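You operate a simulated robot arm through the tools that you are given. There is no shell and no other tool.

Carry out the task below with a simulated two-armed robot. There is one attempt and no reset: what you move stays moved.

## Task
Test that the stop button stops the running lines.
Fine: Isolator on, start, hit stop, twist it free, reset, isolator off, in that order. Keep the door shut and the selector at HAND. Where these are worked on the way, their far stop is far enough and under half their travel is too little: isolator.
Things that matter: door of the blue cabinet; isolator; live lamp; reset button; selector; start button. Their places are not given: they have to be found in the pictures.

The check looks at the end state, three seconds after you hand in, the way a careful person would. Anything else that was tipped, shoved, dropped, spilled or broken makes it a failure.

## Robot
Two 7-joint arms with fingered hands on one trunk that stands fixed in place. Base frame: the origin is at the foot of the trunk, x ahead of it, y to its left, z up. Units: mm, rad, N and s.
The left shoulder is at [70, 172, 1202], the right one opposite. Each reaches about 1156 mm from its shoulder. Payload 5 kg a hand.
The tool frame of a hand sits at the grasp point between the pads (the TCP): z along the fingers, y along the line on which they close. The tips reach 43 mm beyond it. The gripper opens to 144 mm; its body begins 50 mm behind the TCP. The gripper is a hand of 5 fingers: y runs from the thumb to the fingers, the wrist lies at [-21, -124, -221] in the tool frame, and closing takes about 1.5 s.
Orientation is that of the tool frame in the base frame, as a unit quaternion [x, y, z, w]. With the fingers straight down and the wrist toward the robot, the tool's x, y and z point along [0, 1, 0], [1, 0, 0] and [0, 0, -1] of the base frame.

## Interface
- The arms move only by the tool move_arm. It takes "left_series", "right_series" or both (then of equal length, played together; a hand with none holds still); each is a list of rows, each an object (a shift or turn left out is 0, a gripper value left out holds the last) with "fingers": the finger opening in mm, from 0 to 144; "slide": the shift along the tool's x, y, z in units of 40 mm (1.0 is 40 mm), a list of three; "dr": the turn, a rotation vector about the tool's x, y, z in units of 8 degrees (1.0 is 8 degrees), a list of three. In form: [{"fingers": fingers, "slide": [x, y, z], "dr": [rx, ry, rz]}, ...]. A call has 1 to 20 rows; each row shifts and turns the commanded pose from where the row before left it, along the tool's axes as they then stand. A call with a number of a shift or a turn outside -1 to 1 is refused whole. A row lasts 0.2 s, in which the tool goes at most 50 mm and 0.15 rad; a call with a longer step from one row to the next is refused whole, and so is a gripper value outside its range. Where a pose cannot be reached the arm comes as near as it can. A force on the tool above 50 N (or 10 N above the force at the start of the call, whichever is more), or a blocked arm, ends the call early, and 0.2 s more pass. Each finger travels about 45 mm/s and halts on what it meets, pressing with about 23 N; the grip force reading is that of the motor and also rises with nothing between the fingers. The clock runs only during rows and for 0.2 s after the last one: add rows that do not move to give the fingers time. It gives the time, the measured TCP pose, the force on the tool (base axes), the opening and the grip force at its end, in the units of the frame above (readings bear some noise), with the torque about the TCP (base axes, N m) and any sound that the robot's microphone picked up, and new pictures: "views" is both (left out), scene, wrist or none (wrist: the cameras of the hands that moved).
- Cameras (640 x 400 px; columns grow to the right, rows downward): "scene" is now at [123.7, -40.5, 1431.6]; the picture's right is [-0.46, -0.89, 0.00], its down [-0.56, 0.29, -0.78] and it looks along [0.69, -0.36, -0.63] (base axes); focal length 342 px, centre (320, 200). "left" rides on the left gripper at [-86, -109, -168] in its tool frame; the picture's right is [-0.80, -0.28, 0.53], its down [0.54, -0.73, 0.42] and it looks along [0.27, 0.63, 0.73] (tool axes); focal length 275 px, centre (320, 200). "right" rides on the right gripper at [86, -108, -168] in its tool frame; the picture's right is [-0.80, 0.28, -0.53], its down [-0.54, -0.73, 0.42] and it looks along [-0.27, 0.63, 0.73] (tool axes); focal length 275 px, centre (320, 200).
- move_column(by): slides the trunk up (or, below 0, down) by that many mm; the arms and the scene camera ride with it, the base frame stays. It gives what a move gives, with no picture.
- set_grasp(shape, hand): the hand has 5 fingers and takes this shape, open, in about a second: jaw (thumb against the fingers, like two jaws); tri (thumb and two fingers); tip (a fingertip pinch); poke (one finger out to press); point (the index stretched); flat (the hand flat); cup (the hand cupped); fist (a fist). The gripper value then closes the fingers along that shape, each until it touches; the sizes above hold for jaw. It gives what a move gives, with no picture.
- head_to(pan, tilt): turns the head with the scene camera to pan (to the left, within 1.501 rad either way) and tilt (down, from -0.506 to 1.204), counted from straight ahead of the robot. It gives what a move gives, and a new picture of the scene camera.
- pixel_to_xyz(camera, pixels): for up to 12 pixels [column, row] of the newest picture of that camera ("zoom" is the newest enlarged one), the place [x, y, z] in the base frame of the surface seen there, good to about 3 mm. No time passes.
- inspect(camera, box): a new picture of the part [left, top, right, bottom] of that camera's present view, enlarged. No time passes.
- finish_job(): hands the job in; it is judged then, once.

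Leave the grippers open and the arms clear of the work at the hand-in unless told otherwise.

The tools are called as a command line: name --argument value ..., lists and objects as JSON in quotes. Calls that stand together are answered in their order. move_arm: Moves the arms, as the interface text tells. Its arguments: {"type":"object","properties":{"left_series":{"type":"array"},"right_series":{"type":"array"},"views":{"type":"string","enum":["both","scene","wrist","none"]}},"required":[]} The other tools are called the same way: move_column (by) moves the trunk up or down; set_grasp (shape, hand) gives the hand a shape; head_to (pan, tilt) turns the head that bears the scene camera; pixel_to_xyz (camera, pixels) gives the place of the surface under pixels of a picture; inspect (camera, box) takes an enlarged picture of a part of a camera's view; finish_job () hands the job in.

At the start:

```text
time_s: 0.0
left_ee_pos: [732.4, 49.9, 1027.6]
left_ee_rot: [0.707, 0.708, 0.001, -0.001]
left_contact_force: [0.6, 0.2, -0.2]
left_moment: [0.02, -0.02, 0.03]
left_opening: 143.5
left_grasp_force: 0.0
left_shape: jaw
right_ee_pos: [587.1, -519.3, 1033.4]
right_ee_rot: [0.707, 0.707, 0.0, 0.0]
right_contact_force: [0.1, -0.2, 0.5]
right_moment: [-0.01, 0.0, -0.03]
right_opening: 143.6
right_grasp_force: 0.2
right_shape: jaw
trunk travel left (down, up): [-300.0, 640.0]
head pan, tilt (commanded): [-0.482, 0.681]
```

scene: 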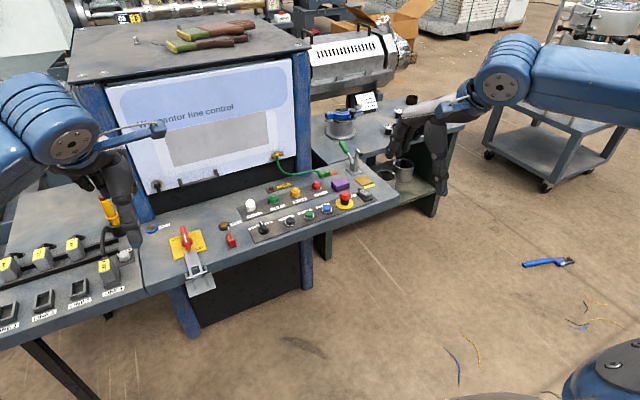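
right: 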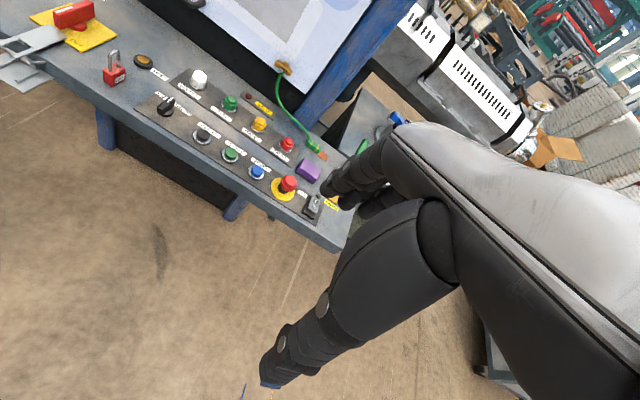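
left: 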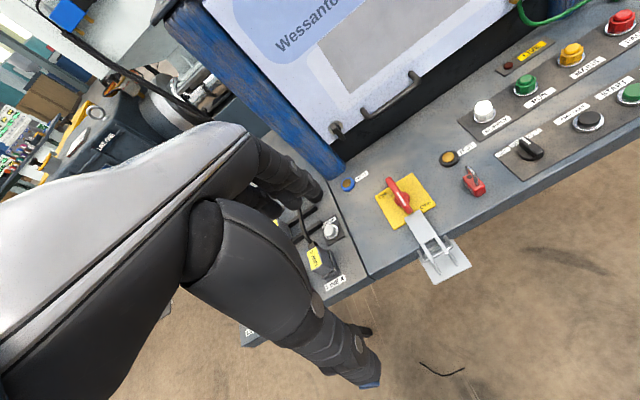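

I see a control desk with a blue cabinet (white door "Wessantor line control"), an isolator with a red handle on a yellow plate, and a row of buttons. I'll zoom in on the panel areas from the cameras.

inspect --camera "scene" --box '[210, 160, 390, 270]'

inspect --camera "right" --box '[130, 50, 350, 225]'

inspect --camera "left" --box '[320, 100, 520, 290]'

inspect --camera "left" --box '[440, 0, 640, 190]'

```text
3.56 times, centred on (300, 215) of scene
```

zoom: 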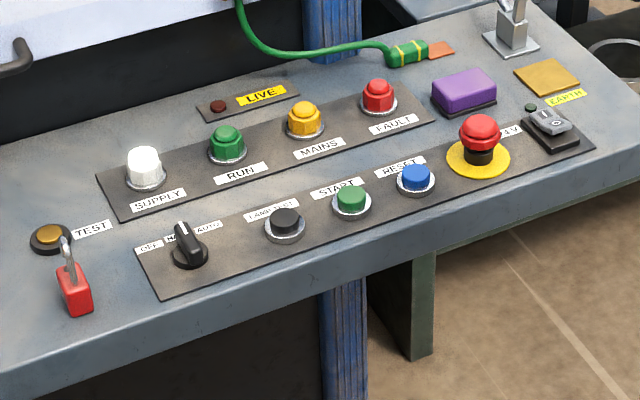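

```text
2.29 times, centred on (240, 138) of right
```

zoom: 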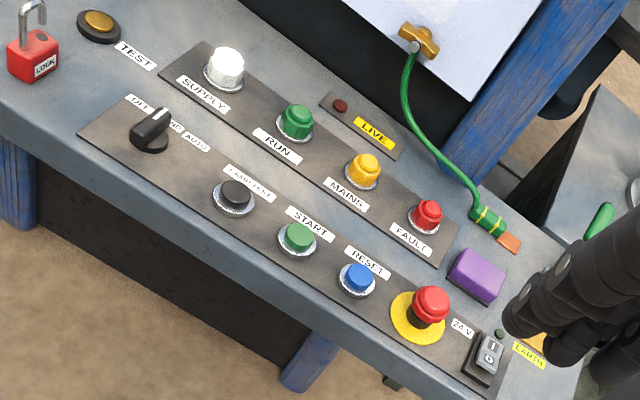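

```text
2.11 times, centred on (420, 195) of left
```

zoom: 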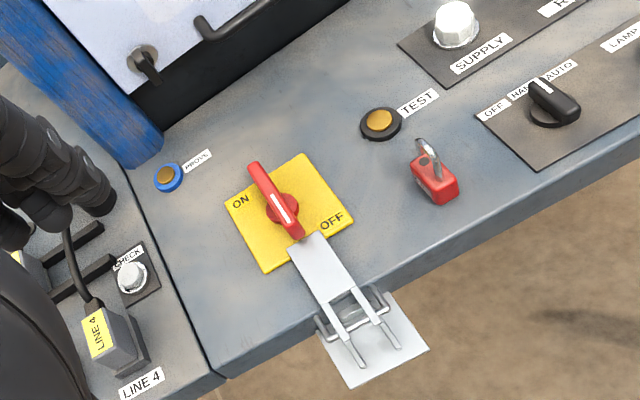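

```text
2.11 times, centred on (540, 95) of left
```

zoom: 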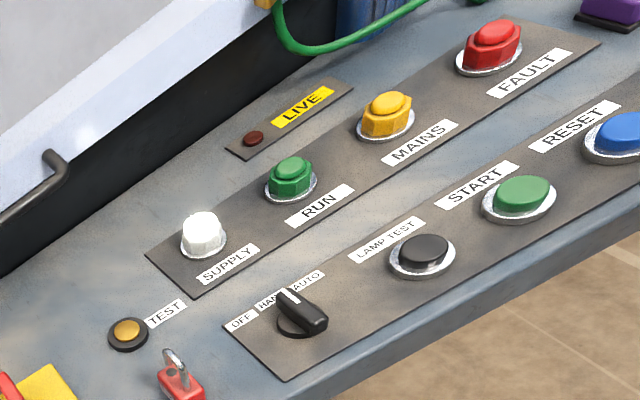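

The panel reads OFF/HAND/AUTO selector, lamp test, START (green), RESET (blue), red mushroom stop, and the isolator with ON/OFF. I'll measure the places of these from the scene picture and look closer at the isolator.

pixel_to_xyz --camera "scene" --pixels '[[186, 230], [188, 243], [263, 227], [309, 215], [327, 208], [345, 196], [344, 205], [200, 270], [175, 245], [205, 245], [290, 222], [372, 195]]'

inspect --camera "scene" --box '[140, 210, 250, 300]'

inspect --camera "scene" --box '[70, 0, 390, 200]'

inspect --camera "left" --box '[350, 150, 500, 290]'

```text
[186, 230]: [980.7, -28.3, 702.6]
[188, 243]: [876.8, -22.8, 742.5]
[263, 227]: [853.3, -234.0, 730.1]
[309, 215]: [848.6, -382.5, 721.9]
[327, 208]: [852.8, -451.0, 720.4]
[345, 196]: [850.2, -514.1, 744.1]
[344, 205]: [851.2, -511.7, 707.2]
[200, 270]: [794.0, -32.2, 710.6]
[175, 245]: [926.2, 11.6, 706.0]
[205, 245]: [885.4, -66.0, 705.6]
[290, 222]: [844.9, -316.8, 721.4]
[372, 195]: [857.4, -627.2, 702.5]
```

```text
4.44 times, centred on (195, 255) of scene
```

zoom: 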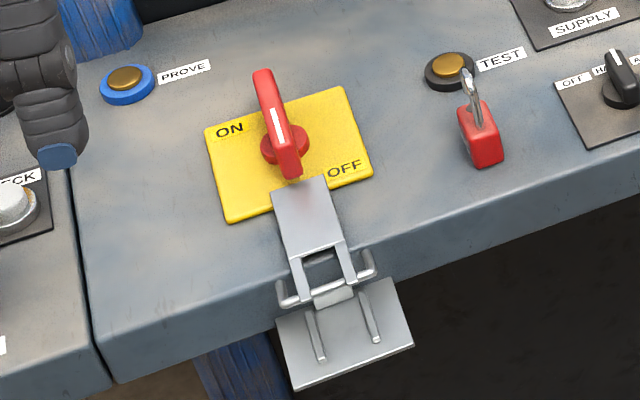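

```text
2.00 times, centred on (230, 100) of scene
```

zoom: 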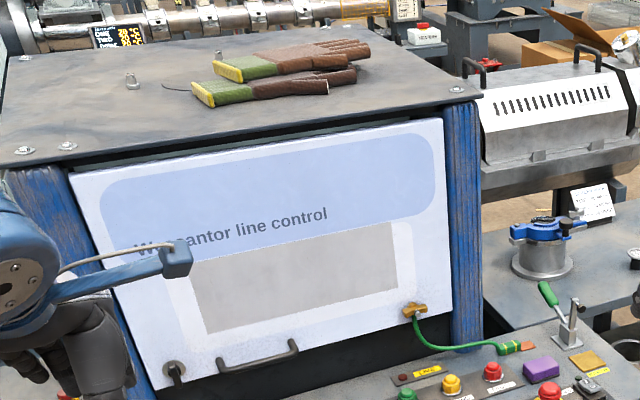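

```text
2.86 times, centred on (425, 220) of left
```

zoom: 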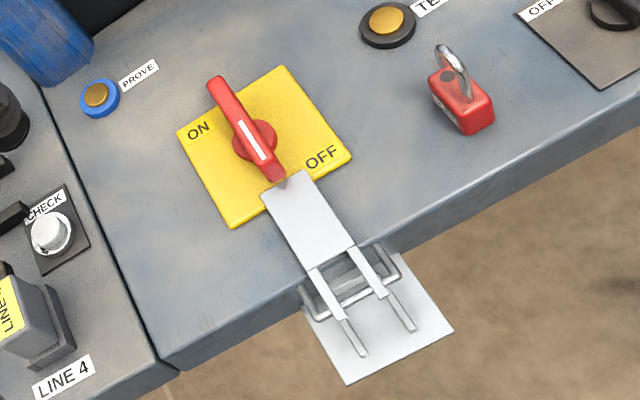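

I want the exact geometry of the isolator handle and the grey hasp. Measuring points in a fresh zoom of the scene camera.

inspect --camera "scene" --box '[165, 215, 225, 260]'

```text
8.89 times, centred on (195, 238) of scene
```

zoom: 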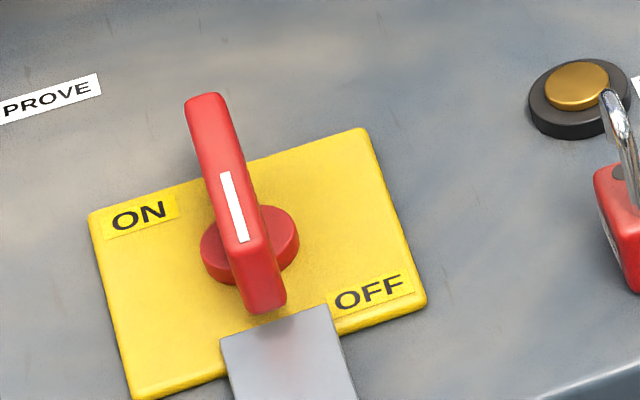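

pixel_to_xyz --camera "zoom" --pixels '[[205, 100], [228, 175], [242, 235], [262, 290], [262, 300], [215, 250], [285, 235], [95, 215], [360, 132], [420, 300], [140, 395], [285, 350]]'

inspect --camera "scene" --box '[0, 170, 160, 330]'

inspect --camera "left" --box '[380, 200, 480, 290]'

```text
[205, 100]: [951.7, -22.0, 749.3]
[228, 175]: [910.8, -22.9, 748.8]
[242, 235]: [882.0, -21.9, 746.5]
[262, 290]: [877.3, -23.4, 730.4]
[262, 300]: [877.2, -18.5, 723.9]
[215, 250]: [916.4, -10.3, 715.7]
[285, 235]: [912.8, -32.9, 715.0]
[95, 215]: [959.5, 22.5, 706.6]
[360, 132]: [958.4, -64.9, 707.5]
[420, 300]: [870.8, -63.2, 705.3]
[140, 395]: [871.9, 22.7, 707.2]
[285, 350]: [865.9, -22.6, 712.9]
```

```text
2.50 times, centred on (80, 250) of scene
```

zoom: 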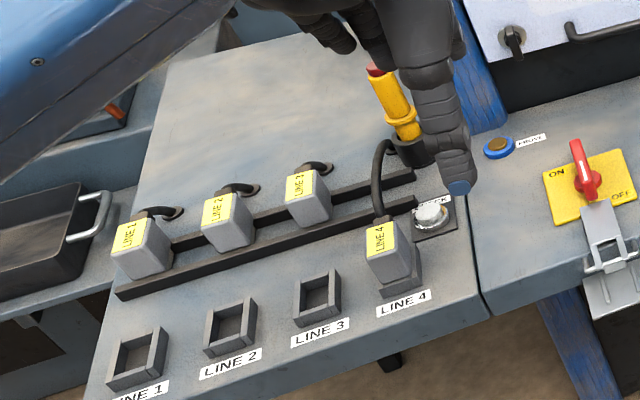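

```text
4.44 times, centred on (430, 245) of left
```

zoom: 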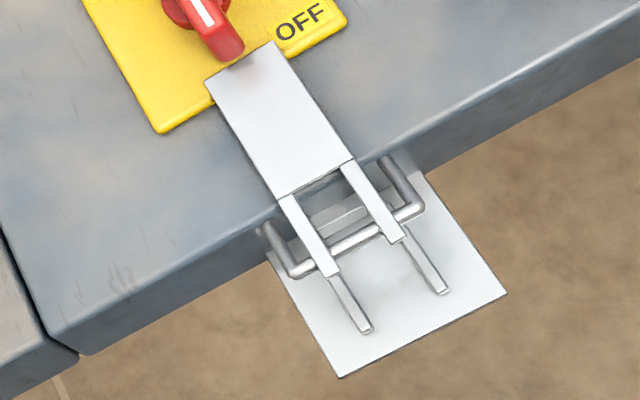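

The handle lies along x (877–952, top z≈750) with its white pointer towards the robot, pivot about (915,-21). Now I measure the neighbours of the buttons in a zoom of the panel.

inspect --camera "scene" --box '[285, 165, 395, 235]'

```text
5.71 times, centred on (340, 200) of scene
```

zoom: 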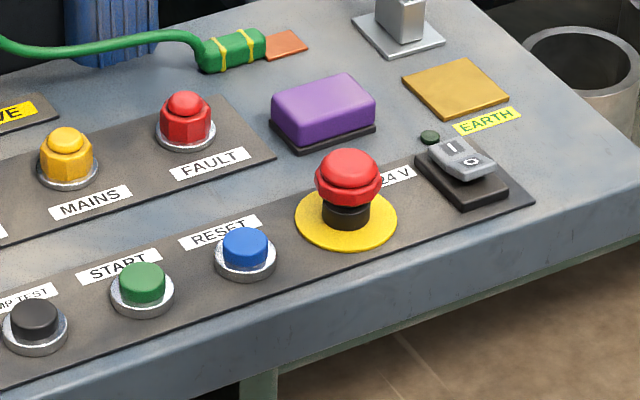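

pixel_to_xyz --camera "zoom" --pixels '[[350, 160], [345, 190], [345, 212], [310, 220], [390, 220], [246, 240], [143, 275], [186, 102], [66, 140], [325, 95], [460, 150], [35, 310]]'

pixel_to_xyz --camera "scene" --pixels '[[263, 227], [261, 222], [250, 205], [274, 197], [272, 186], [223, 226], [231, 240], [281, 185], [296, 218], [320, 225], [280, 250], [157, 188]]'

```text
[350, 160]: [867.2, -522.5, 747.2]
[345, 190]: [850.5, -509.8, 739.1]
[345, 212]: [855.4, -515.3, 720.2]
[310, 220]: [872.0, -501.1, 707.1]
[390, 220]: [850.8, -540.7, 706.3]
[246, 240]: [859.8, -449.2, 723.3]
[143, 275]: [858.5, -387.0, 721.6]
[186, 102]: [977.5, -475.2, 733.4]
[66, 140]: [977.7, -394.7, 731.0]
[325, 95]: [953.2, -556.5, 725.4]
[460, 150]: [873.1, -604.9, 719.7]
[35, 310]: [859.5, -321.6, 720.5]
```

```text
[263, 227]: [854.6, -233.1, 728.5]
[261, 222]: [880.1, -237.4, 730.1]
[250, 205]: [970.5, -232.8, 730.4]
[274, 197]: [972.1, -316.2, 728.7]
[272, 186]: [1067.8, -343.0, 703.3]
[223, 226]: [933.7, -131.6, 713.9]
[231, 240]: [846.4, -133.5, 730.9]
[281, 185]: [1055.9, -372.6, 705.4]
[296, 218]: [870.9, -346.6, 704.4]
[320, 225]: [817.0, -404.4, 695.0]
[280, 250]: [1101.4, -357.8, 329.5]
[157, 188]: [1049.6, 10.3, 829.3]
```

All the buttons lie in a row at x≈858: lamp test y≈-321, START y≈-386, RESET y≈-449, stop y≈-518 (top z≈748); desk top z≈703. I'll shape both hands to "poke" while they're high above everything, and see where the finger tips are.

set_grasp --shape "poke" --hand "right"

set_grasp --shape "poke" --hand "left"

move_arm --left_series '[{"slide": [0, 0, 0]}]' --right_series '[{"slide": [0, 0, 0]}]' --views "both"

```text
time_s: 0.9
left_ee_pos: [731.5, 50.4, 1027.8]
left_ee_rot: [0.706, 0.708, 0.0, -0.001]
left_contact_force: [0.5, -0.3, -0.8]
left_moment: [0.0, 0.0, 0.01]
left_opening: 143.6
left_grasp_force: 0.0
left_shape: jaw
right_ee_pos: [587.2, -520.1, 1034.1]
right_ee_rot: [0.707, 0.707, 0.0, 0.0]
right_contact_force: [-0.5, 0.3, 0.1]
right_moment: [0.03, -0.01, 0.01]
right_opening: 0.0
right_grasp_force: 0.0
right_shape: poke
trunk travel left (down, up): [-300.0, 640.0]
head pan, tilt (commanded): [-0.482, 0.681]
```

```text
time_s: 1.8
left_ee_pos: [732.9, 50.6, 1026.6]
left_ee_rot: [0.707, 0.707, -0.001, 0.0]
left_contact_force: [-0.2, -0.2, -0.9]
left_moment: [0.01, 0.01, -0.02]
left_opening: 0.0
left_grasp_force: 0.0
left_shape: poke
right_ee_pos: [586.7, -519.6, 1034.2]
right_ee_rot: [0.707, 0.708, 0.0, 0.0]
right_contact_force: [-0.3, 0.4, -0.1]
right_moment: [0.01, -0.02, 0.01]
right_opening: 0.0
right_grasp_force: 0.0
right_shape: poke
trunk travel left (down, up): [-300.0, 640.0]
head pan, tilt (commanded): [-0.482, 0.681]
```

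```text
time_s: 2.2
left_ee_pos: [732.0, 51.9, 1028.9]
left_ee_rot: [0.707, 0.707, 0.0, -0.001]
left_contact_force: [0.6, 0.4, -1.2]
left_moment: [0.0, 0.03, -0.01]
left_opening: 0.0
left_grasp_force: 0.0
left_shape: poke
right_ee_pos: [587.2, -519.5, 1033.4]
right_ee_rot: [0.707, 0.708, -0.001, 0.001]
right_contact_force: [0.3, -0.7, -0.2]
right_moment: [0.04, 0.04, -0.02]
right_opening: 0.1
right_grasp_force: 0.0
right_shape: poke
trunk travel left (down, up): [-300.0, 640.0]
head pan, tilt (commanded): [-0.482, 0.681]
```

scene: 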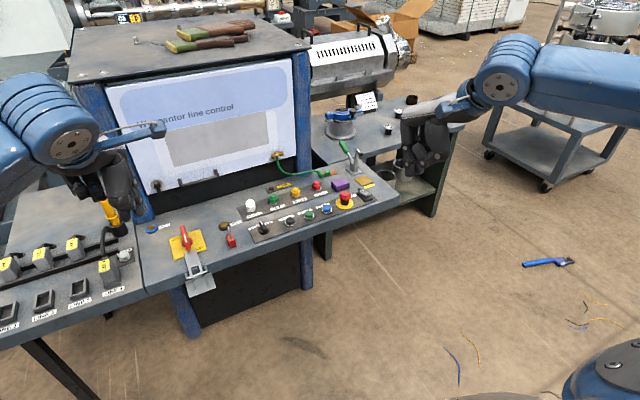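
right: 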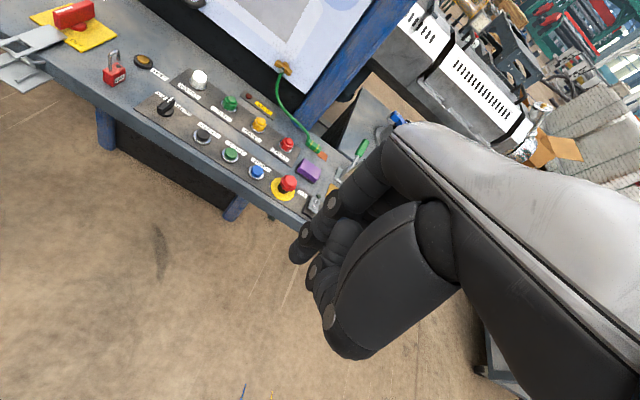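
left: 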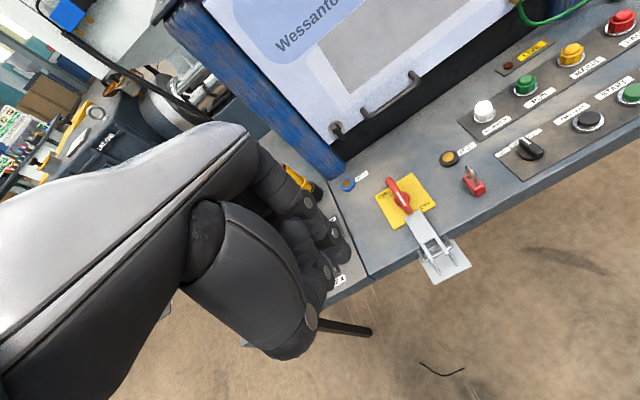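

Zooming on both hands to find the poking finger tip.

inspect --camera "right" --box '[270, 120, 430, 370]'

inspect --camera "left" --box '[210, 150, 380, 370]'

inspect --camera "scene" --box '[70, 110, 170, 260]'

inspect --camera "scene" --box '[380, 80, 480, 200]'

```text
1.60 times, centred on (350, 245) of right
```

zoom: 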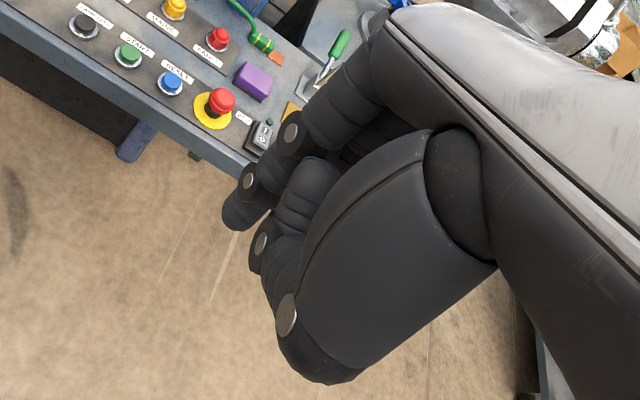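

```text
1.82 times, centred on (295, 260) of left
```

zoom: 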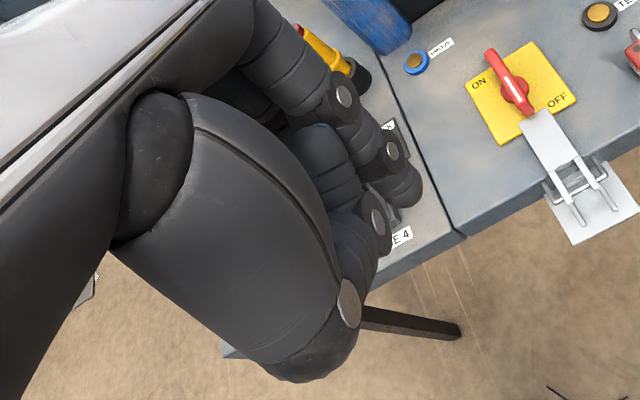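

```text
2.67 times, centred on (120, 185) of scene
```

zoom: 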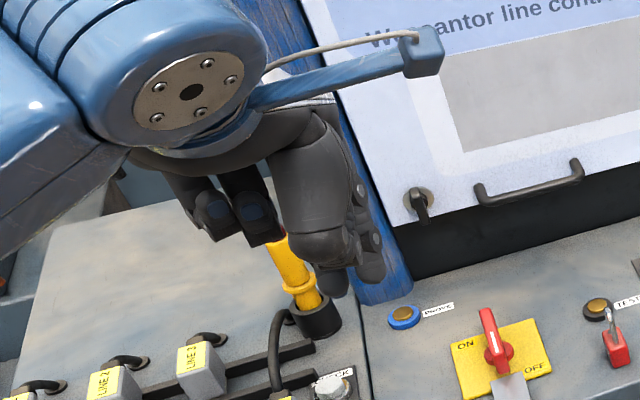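

```text
3.33 times, centred on (430, 140) of scene
```

zoom: 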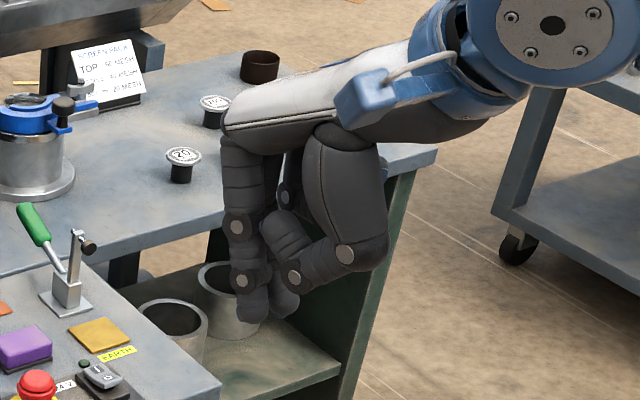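

I query the positions of points on the right and left finger tips.

pixel_to_xyz --camera "right" --pixels '[[297, 255], [294, 258], [301, 248], [310, 235], [318, 210], [315, 272], [330, 200]]'

pixel_to_xyz --camera "scene" --pixels '[[409, 172], [408, 168], [405, 165], [415, 172], [130, 213], [137, 212], [124, 205]]'

pixel_to_xyz --camera "left" --pixels '[[345, 258], [348, 262], [340, 250], [335, 235], [325, 270]]'

```text
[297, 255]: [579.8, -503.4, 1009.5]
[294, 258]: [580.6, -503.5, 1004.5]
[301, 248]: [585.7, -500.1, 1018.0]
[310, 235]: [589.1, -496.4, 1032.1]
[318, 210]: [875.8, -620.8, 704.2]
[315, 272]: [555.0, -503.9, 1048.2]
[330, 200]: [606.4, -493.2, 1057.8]
```

```text
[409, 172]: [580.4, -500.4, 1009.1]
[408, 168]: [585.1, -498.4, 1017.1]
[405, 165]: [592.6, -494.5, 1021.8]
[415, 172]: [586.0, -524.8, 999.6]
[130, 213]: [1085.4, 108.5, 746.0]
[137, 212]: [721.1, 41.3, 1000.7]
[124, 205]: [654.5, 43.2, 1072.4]
```

```text
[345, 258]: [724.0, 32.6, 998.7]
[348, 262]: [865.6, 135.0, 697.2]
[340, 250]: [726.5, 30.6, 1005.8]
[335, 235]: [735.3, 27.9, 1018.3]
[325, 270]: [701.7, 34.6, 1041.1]
```

I zoom harder on the right finger tips to tell which one sticks out.

inspect --camera "scene" --box '[395, 140, 435, 180]'

inspect --camera "right" --box '[280, 190, 360, 290]'

```text
10.00 times, centred on (415, 160) of scene
```

zoom: 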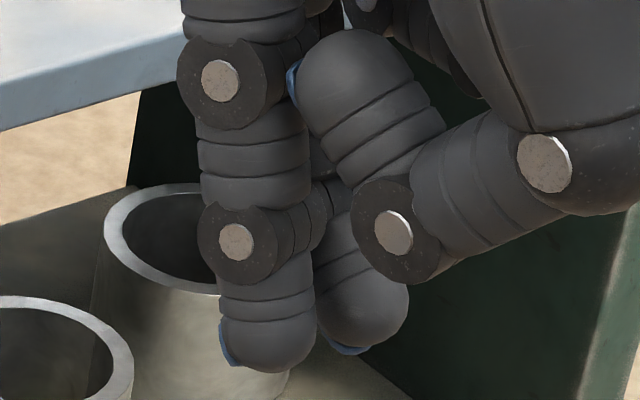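

```text
4.00 times, centred on (320, 240) of right
```

zoom: 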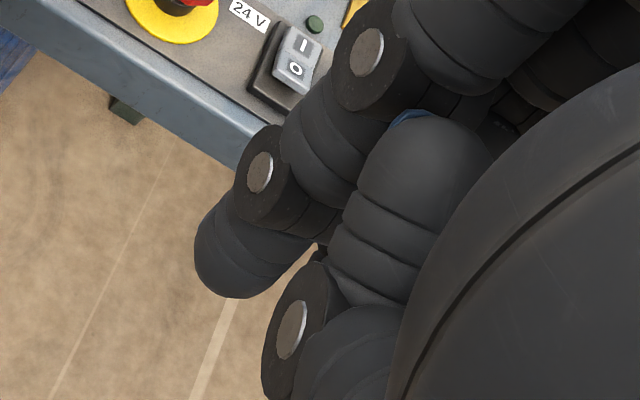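

inspect --camera "scene" --box '[395, 140, 435, 180]'

pixel_to_xyz --camera "zoom" --pixels '[[270, 360], [270, 330], [305, 330], [225, 330], [235, 240], [360, 330], [400, 310], [345, 345], [392, 232], [350, 80], [220, 80], [265, 270]]'

```text
10.00 times, centred on (415, 160) of scene
```

zoom: 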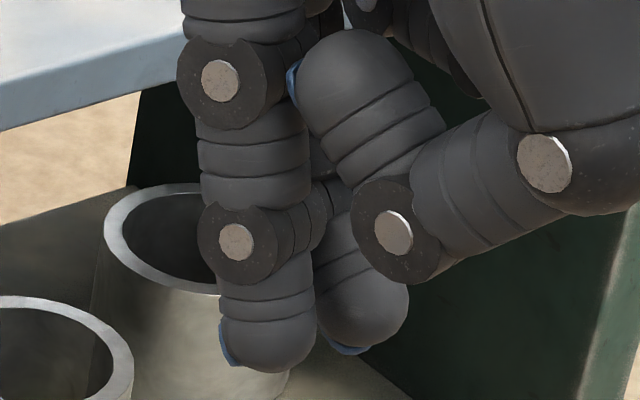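

```text
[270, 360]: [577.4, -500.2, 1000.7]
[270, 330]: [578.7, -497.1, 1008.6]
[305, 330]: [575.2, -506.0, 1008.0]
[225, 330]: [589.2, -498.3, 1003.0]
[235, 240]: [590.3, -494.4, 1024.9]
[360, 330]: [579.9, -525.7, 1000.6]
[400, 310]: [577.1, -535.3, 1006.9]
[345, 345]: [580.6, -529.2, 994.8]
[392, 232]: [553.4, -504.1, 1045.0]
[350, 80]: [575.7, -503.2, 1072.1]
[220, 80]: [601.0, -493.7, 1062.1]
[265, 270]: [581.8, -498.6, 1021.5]
```

The "poke" shape leaves two tips about level (index y≈-503, a second at y≈-529). I'll try "point" on the right hand and look.

set_grasp --shape "point" --hand "right"

inspect --camera "scene" --box '[375, 120, 455, 200]'

inspect --camera "right" --box '[240, 140, 400, 340]'

```text
time_s: 3.1
left_ee_pos: [731.9, 50.2, 1027.6]
left_ee_rot: [0.707, 0.707, 0.0, 0.0]
left_contact_force: [-0.1, -0.4, -0.6]
left_moment: [0.02, 0.03, -0.02]
left_opening: 0.0
left_grasp_force: 0.0
left_shape: poke
right_ee_pos: [586.8, -518.7, 1034.7]
right_ee_rot: [0.707, 0.707, -0.001, 0.001]
right_contact_force: [0.1, -0.5, 0.4]
right_moment: [-0.03, 0.0, 0.03]
right_opening: 0.0
right_grasp_force: 0.0
right_shape: point
trunk travel left (down, up): [-300.0, 640.0]
head pan, tilt (commanded): [-0.482, 0.681]
```

```text
5.00 times, centred on (415, 160) of scene
```

zoom: 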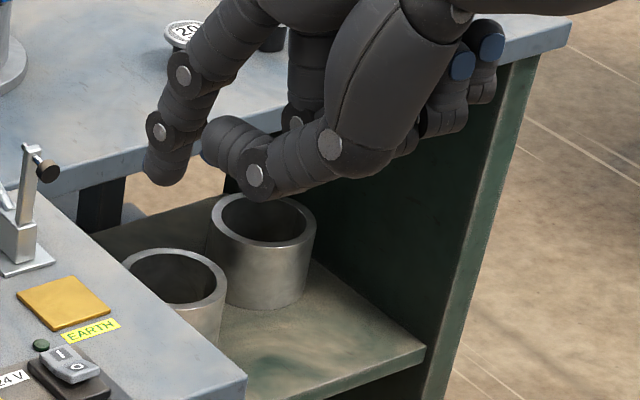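

```text
2.00 times, centred on (320, 240) of right
```

zoom: 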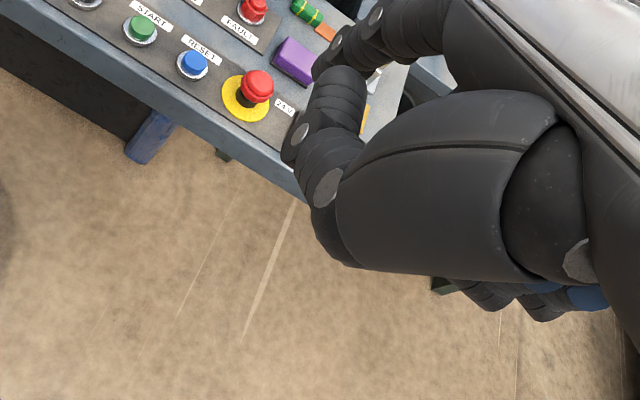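

pixel_to_xyz --camera "scene" --pixels '[[384, 155], [385, 152], [380, 153], [387, 147], [393, 136], [400, 125], [395, 148], [403, 155]]'

set_grasp --shape "fist" --hand "right"

inspect --camera "scene" --box '[375, 120, 455, 200]'

```text
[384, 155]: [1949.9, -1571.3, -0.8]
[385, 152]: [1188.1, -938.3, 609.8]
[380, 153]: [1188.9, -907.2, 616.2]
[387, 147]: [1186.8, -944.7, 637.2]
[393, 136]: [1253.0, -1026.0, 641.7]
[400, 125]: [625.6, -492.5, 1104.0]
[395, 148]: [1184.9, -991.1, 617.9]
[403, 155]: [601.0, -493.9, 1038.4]
```

```text
time_s: 4.0
left_ee_pos: [732.5, 49.3, 1027.5]
left_ee_rot: [0.707, 0.707, 0.0, 0.0]
left_contact_force: [0.5, 0.1, -0.4]
left_moment: [-0.02, 0.03, -0.02]
left_opening: 0.0
left_grasp_force: 0.0
left_shape: poke
right_ee_pos: [588.0, -518.2, 1034.0]
right_ee_rot: [0.707, 0.708, 0.0, 0.0]
right_contact_force: [0.2, -0.3, -1.1]
right_moment: [-0.02, 0.04, -0.01]
right_opening: 0.2
right_grasp_force: 0.0
right_shape: fist
trunk travel left (down, up): [-300.0, 640.0]
head pan, tilt (commanded): [-0.482, 0.681]
```

```text
5.00 times, centred on (415, 160) of scene
```

zoom: 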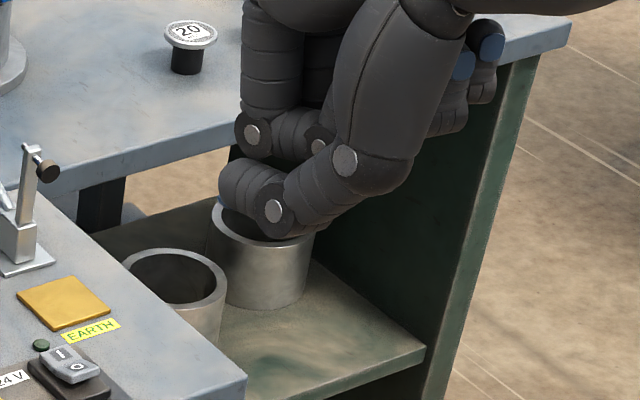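

Pixel readings are tied to the newest picture, so I'll set "point" again, then take a zoom and measure on that.

set_grasp --shape "point" --hand "right"

inspect --camera "scene" --box '[375, 120, 435, 180]'

```text
time_s: 4.9
left_ee_pos: [731.9, 50.2, 1027.1]
left_ee_rot: [0.707, 0.707, 0.0, 0.0]
left_contact_force: [0.0, 0.0, -0.7]
left_moment: [0.01, -0.01, 0.0]
left_opening: 0.0
left_grasp_force: 0.1
left_shape: poke
right_ee_pos: [587.0, -518.9, 1032.4]
right_ee_rot: [0.707, 0.707, 0.0, -0.001]
right_contact_force: [-0.6, -0.9, -0.1]
right_moment: [-0.01, 0.02, 0.0]
right_opening: 136.5
right_grasp_force: 0.0
right_shape: point
trunk travel left (down, up): [-300.0, 640.0]
head pan, tilt (commanded): [-0.482, 0.681]
```

```text
6.67 times, centred on (405, 150) of scene
```

zoom: 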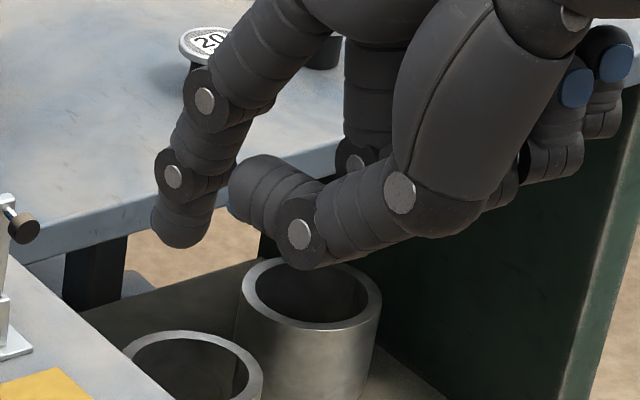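

pixel_to_xyz --camera "zoom" --pixels '[[180, 225], [180, 240], [170, 225], [172, 177], [205, 100], [205, 200], [240, 40], [300, 235], [290, 265], [245, 180], [400, 195]]'

move_arm --right_series '[{"slide": [0, 0, 0]}, {"slide": [0, 0, 0]}, {"slide": [0, 0, 0]}]' --views "both"

```text
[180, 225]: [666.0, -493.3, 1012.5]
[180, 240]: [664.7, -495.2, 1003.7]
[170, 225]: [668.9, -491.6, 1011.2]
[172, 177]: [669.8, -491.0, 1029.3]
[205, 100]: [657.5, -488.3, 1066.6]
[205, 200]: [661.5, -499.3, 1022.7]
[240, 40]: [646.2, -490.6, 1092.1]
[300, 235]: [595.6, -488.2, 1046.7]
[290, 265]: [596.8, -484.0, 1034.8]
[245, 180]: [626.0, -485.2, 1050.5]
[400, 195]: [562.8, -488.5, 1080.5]
```

```text
time_s: 5.7
left_ee_pos: [731.8, 51.3, 1027.2]
left_ee_rot: [0.707, 0.707, -0.001, 0.0]
left_contact_force: [0.4, 0.0, -0.5]
left_moment: [0.0, 0.01, 0.04]
left_opening: 0.0
left_grasp_force: 0.0
left_shape: poke
right_ee_pos: [586.1, -518.5, 1033.4]
right_ee_rot: [0.707, 0.707, 0.0, 0.001]
right_contact_force: [0.0, 0.3, -0.1]
right_moment: [0.01, 0.02, -0.01]
right_opening: 136.2
right_grasp_force: 0.0
right_shape: point
trunk travel left (down, up): [-300.0, 640.0]
head pan, tilt (commanded): [-0.482, 0.681]
```

scene: 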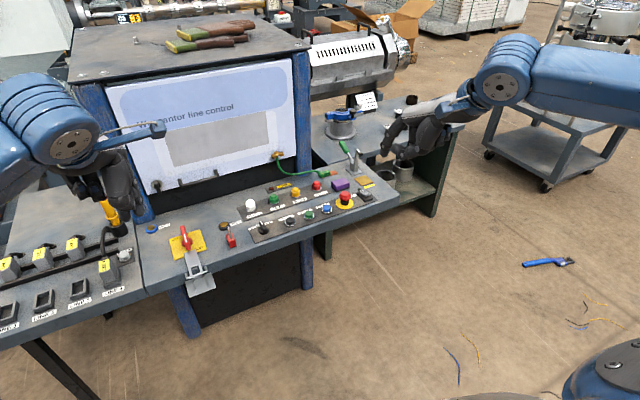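
right: 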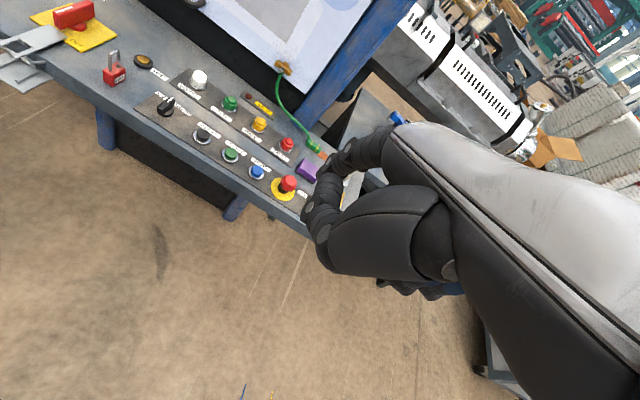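

With "point", the right index stands almost straight down about 80 mm forward of the TCP and is the lowest part. I'll give the left hand the same shape for pushing the isolator handle, then measure its tip.

set_grasp --shape "point" --hand "left"

inspect --camera "scene" --box '[80, 130, 180, 240]'

inspect --camera "left" --box '[200, 130, 400, 300]'

```text
time_s: 6.6
left_ee_pos: [733.0, 49.8, 1028.2]
left_ee_rot: [0.708, 0.707, 0.001, 0.001]
left_contact_force: [-0.3, -0.4, -0.2]
left_moment: [-0.01, -0.03, 0.01]
left_opening: 0.3
left_grasp_force: 0.0
left_shape: point
right_ee_pos: [587.2, -518.3, 1034.0]
right_ee_rot: [0.707, 0.707, 0.0, 0.0]
right_contact_force: [0.1, -0.1, -0.8]
right_moment: [0.0, -0.01, -0.01]
right_opening: 136.2
right_grasp_force: 0.0
right_shape: point
trunk travel left (down, up): [-300.0, 640.0]
head pan, tilt (commanded): [-0.482, 0.681]
```

```text
3.64 times, centred on (130, 185) of scene
```

zoom: 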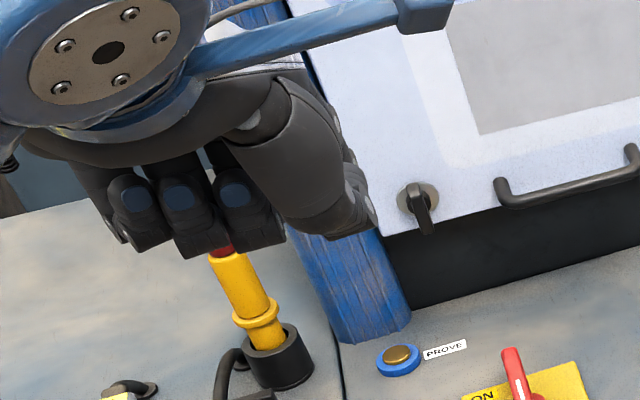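

```text
2.35 times, centred on (300, 215) of left
```

zoom: 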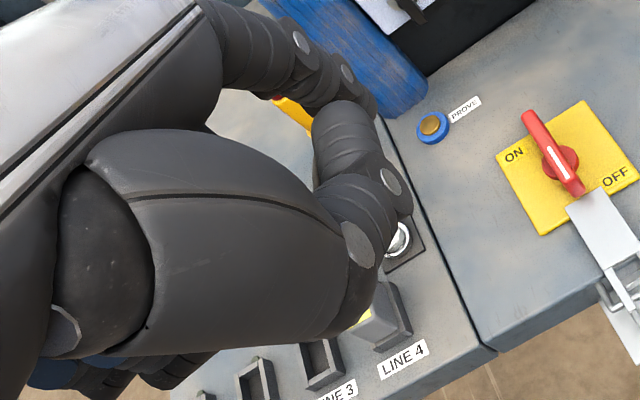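

pixel_to_xyz --camera "zoom" --pixels '[[355, 90], [365, 100], [345, 75], [300, 42], [330, 80], [345, 140], [390, 180], [405, 200], [358, 243], [375, 105]]'

inspect --camera "left" --box '[280, 140, 360, 240]'

```text
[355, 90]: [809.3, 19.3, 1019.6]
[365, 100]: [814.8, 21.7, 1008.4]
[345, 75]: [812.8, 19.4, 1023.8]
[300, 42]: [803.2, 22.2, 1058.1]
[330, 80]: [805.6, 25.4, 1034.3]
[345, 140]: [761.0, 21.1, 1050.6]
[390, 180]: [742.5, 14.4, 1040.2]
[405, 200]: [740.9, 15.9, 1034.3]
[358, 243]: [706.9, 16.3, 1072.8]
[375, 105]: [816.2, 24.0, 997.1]
```

```text
4.00 times, centred on (320, 190) of left
```

zoom: 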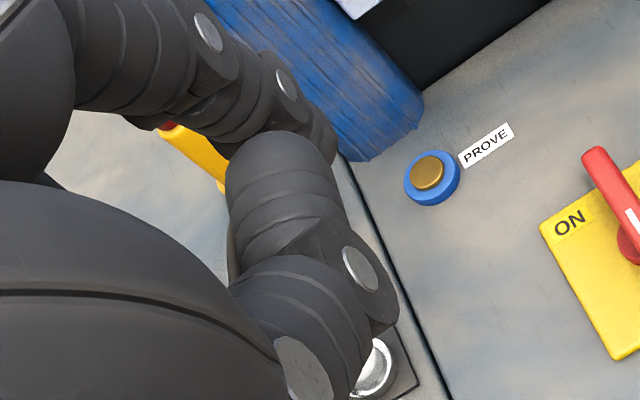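

Left index tip sits at about (+82, −20, −33) from the TCP in base axes. I move the left hand to above the right side of the handle's near end (tip around (887,−48), still ~45 mm above the handle), then look.

move_arm --left_series '[{"slide": [-0.65, 0.61, 0]}, {"slide": [-0.65, 0.61, 0]}, {"slide": [-0.65, 0.61, 0]}, {"slide": [0, 0, 1]}, {"slide": [0, 0, 1]}, {"slide": [0, 0, 1]}, {"slide": [0, 0, 1]}, {"slide": [0, 0, 1]}]' --views "both"

```text
time_s: 8.4
left_ee_pos: [806.0, -28.7, 827.8]
left_ee_rot: [0.707, 0.707, 0.0, 0.0]
left_contact_force: [-0.7, -0.6, 0.5]
left_moment: [0.02, 0.06, -0.02]
left_opening: 0.1
left_grasp_force: 0.2
left_shape: point
right_ee_pos: [588.3, -519.0, 1032.9]
right_ee_rot: [0.707, 0.707, 0.0, 0.0]
right_contact_force: [-0.5, 0.3, -0.6]
right_moment: [0.0, 0.01, 0.0]
right_opening: 136.2
right_grasp_force: 0.3
right_shape: point
trunk travel left (down, up): [-300.0, 640.0]
head pan, tilt (commanded): [-0.482, 0.681]
```

scene: 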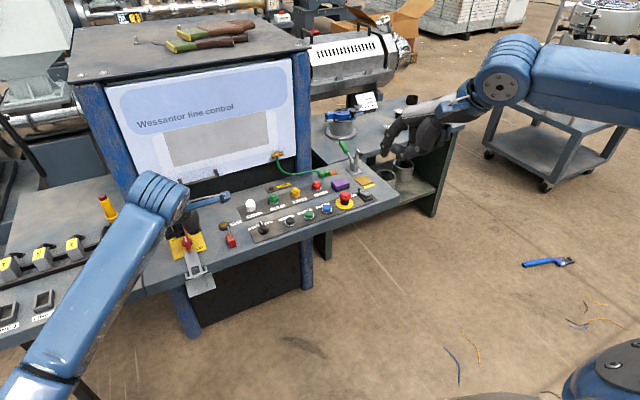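
left: 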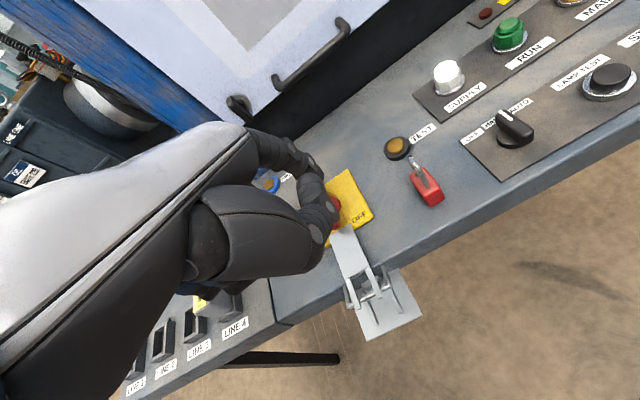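

Zoom in on the finger tip and handle from both cameras.

inspect --camera "scene" --box '[150, 180, 250, 290]'

inspect --camera "left" --box '[240, 120, 400, 260]'

```text
3.64 times, centred on (200, 235) of scene
```

zoom: 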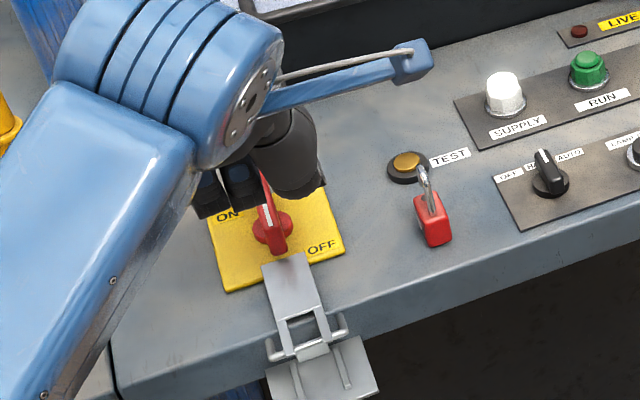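

```text
2.86 times, centred on (320, 190) of left
```

zoom: 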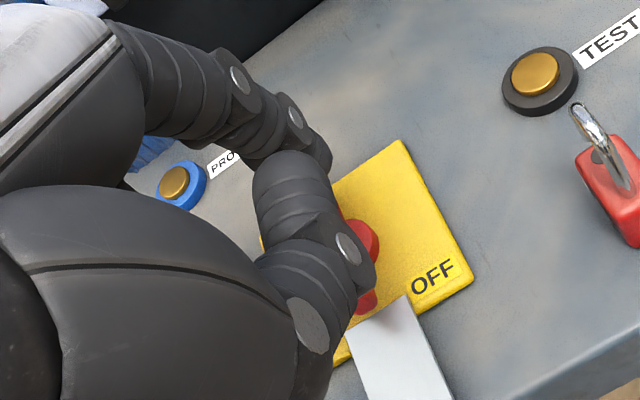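

pixel_to_xyz --camera "zoom" --pixels '[[325, 150], [328, 165], [315, 145], [295, 118], [300, 160], [345, 245], [370, 240], [365, 270]]'

inspect --camera "left" --box '[280, 140, 360, 210]'

```text
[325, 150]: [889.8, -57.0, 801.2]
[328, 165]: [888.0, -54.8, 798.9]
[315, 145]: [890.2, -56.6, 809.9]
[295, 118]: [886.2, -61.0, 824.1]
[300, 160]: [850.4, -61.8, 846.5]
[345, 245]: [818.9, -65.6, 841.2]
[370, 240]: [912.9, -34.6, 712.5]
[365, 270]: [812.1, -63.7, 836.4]
```

```text
5.71 times, centred on (320, 175) of left
```

zoom: 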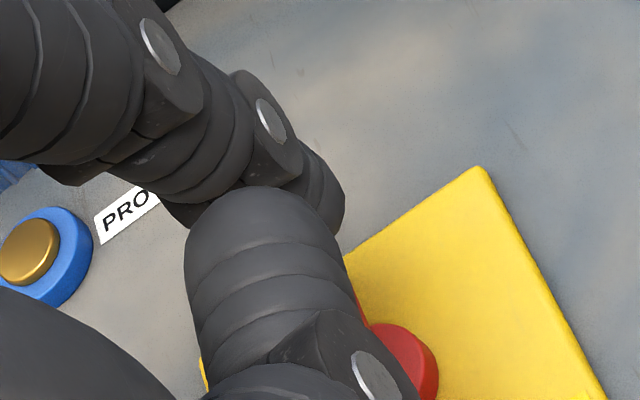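

Tip is at about (888,−50,795), 12 mm clear of the handle's right face. I lower by 67 mm so the tip stands at z≈728 beside the handle's near end.

move_arm --left_series '[{"slide": [0, 0, 0.85]}, {"slide": [0, 0, 0.82]}]' --views "both"

inspect --camera "scene" --box '[150, 180, 250, 290]'

inspect --camera "left" --box '[260, 120, 380, 230]'

```text
time_s: 9.0
left_ee_pos: [806.2, -28.3, 760.0]
left_ee_rot: [0.707, 0.707, 0.0, 0.0]
left_contact_force: [0.3, -0.4, 0.8]
left_moment: [-0.02, 0.1, -0.01]
left_opening: 0.0
left_grasp_force: 0.1
left_shape: point
right_ee_pos: [588.4, -518.4, 1032.7]
right_ee_rot: [0.707, 0.707, -0.001, -0.001]
right_contact_force: [0.4, 0.8, 0.2]
right_moment: [0.01, -0.01, 0.03]
right_opening: 136.2
right_grasp_force: 0.0
right_shape: point
trunk travel left (down, up): [-300.0, 640.0]
head pan, tilt (commanded): [-0.482, 0.681]
```

scene: 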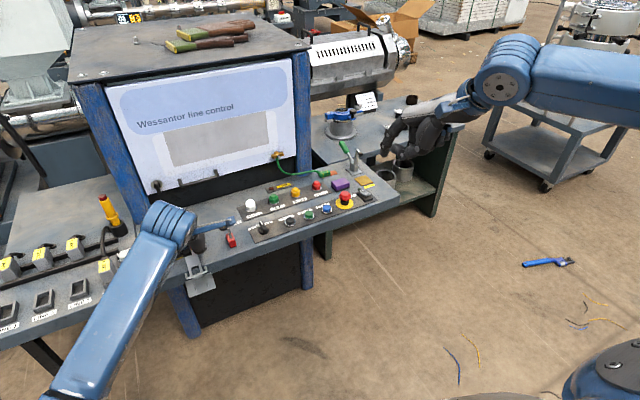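
left: 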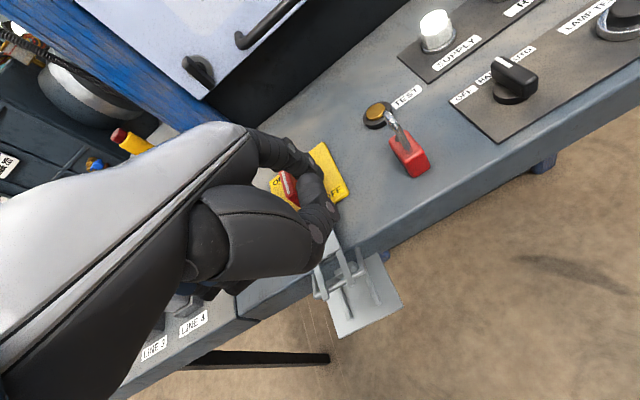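

```text
3.64 times, centred on (200, 235) of scene
```

zoom: 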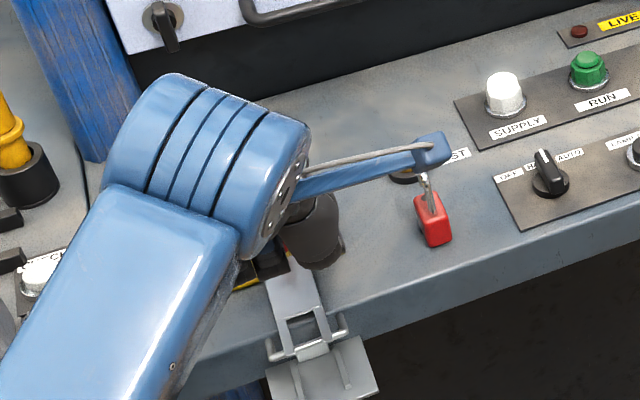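

```text
3.64 times, centred on (320, 175) of left
```

zoom: 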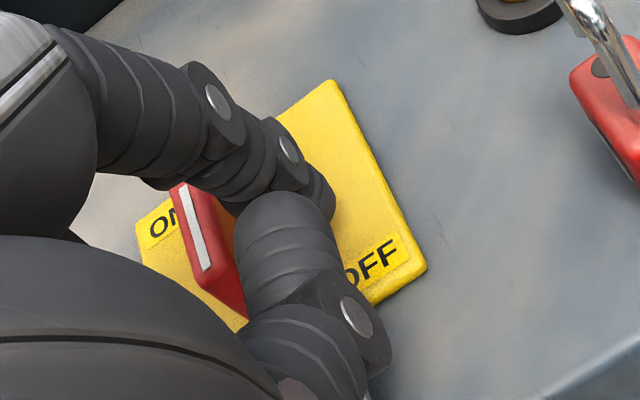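

The finger stands beside the handle, clear (forces ~0). Now I push its near end towards +y along the arc, first to about 45°, watching force and sound.

move_arm --left_series '[{"slide": [0.15, 0, 0]}, {"slide": [0.15, 0, 0]}, {"slide": [0.2, -0.05, 0]}, {"slide": [0.19, -0.06, 0]}, {"slide": [0.205, 0.025, 0]}]' --views "both"

inspect --camera "left" --box '[260, 120, 380, 230]'

```text
time_s: 10.2
left_ee_pos: [802.0, 8.4, 760.5]
left_ee_rot: [0.707, 0.707, 0.0, 0.001]
left_contact_force: [-0.2, -1.7, 0.6]
left_moment: [-0.05, 0.01, -0.22]
left_opening: 0.0
left_grasp_force: 0.1
left_shape: point
right_ee_pos: [586.1, -518.4, 1032.7]
right_ee_rot: [0.707, 0.707, -0.001, 0.0]
right_contact_force: [-0.2, 0.3, 0.3]
right_moment: [0.03, 0.04, 0.0]
right_opening: 136.5
right_grasp_force: 0.0
right_shape: point
trunk travel left (down, up): [-300.0, 640.0]
head pan, tilt (commanded): [-0.482, 0.681]
```

scene: 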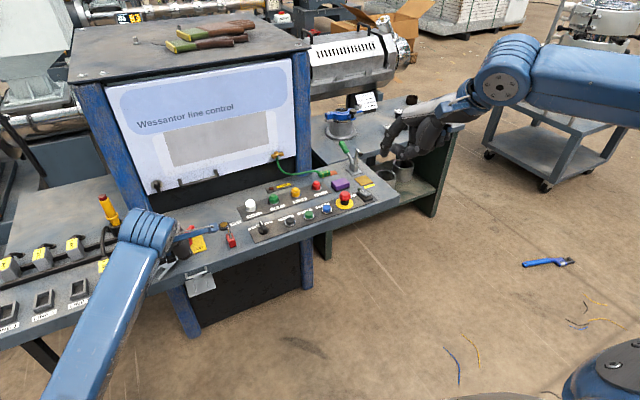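
left: 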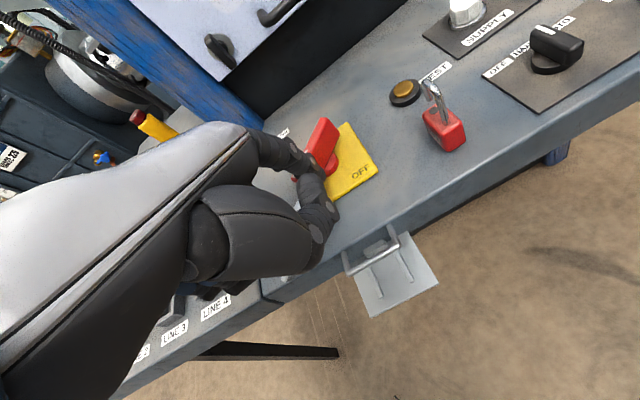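

```text
3.64 times, centred on (320, 175) of left
```

zoom: 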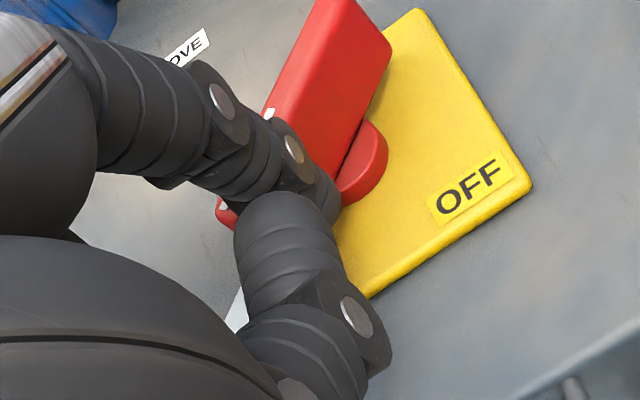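

The handle turns freely (force ~2 N) and the grey tongue rotates with it. Let me check around before going on.

inspect --camera "scene" --box '[120, 190, 240, 310]'

inspect --camera "scene" --box '[230, 165, 390, 250]'

```text
3.33 times, centred on (180, 250) of scene
```

zoom: 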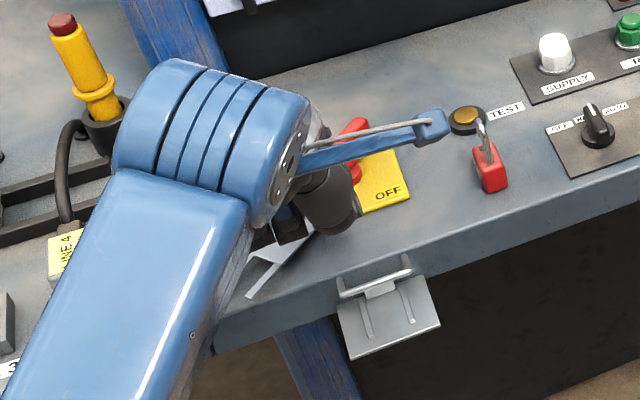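

```text
4.00 times, centred on (310, 208) of scene
```

zoom: 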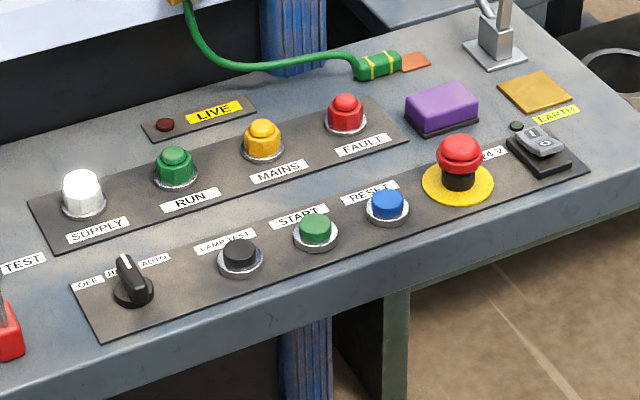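

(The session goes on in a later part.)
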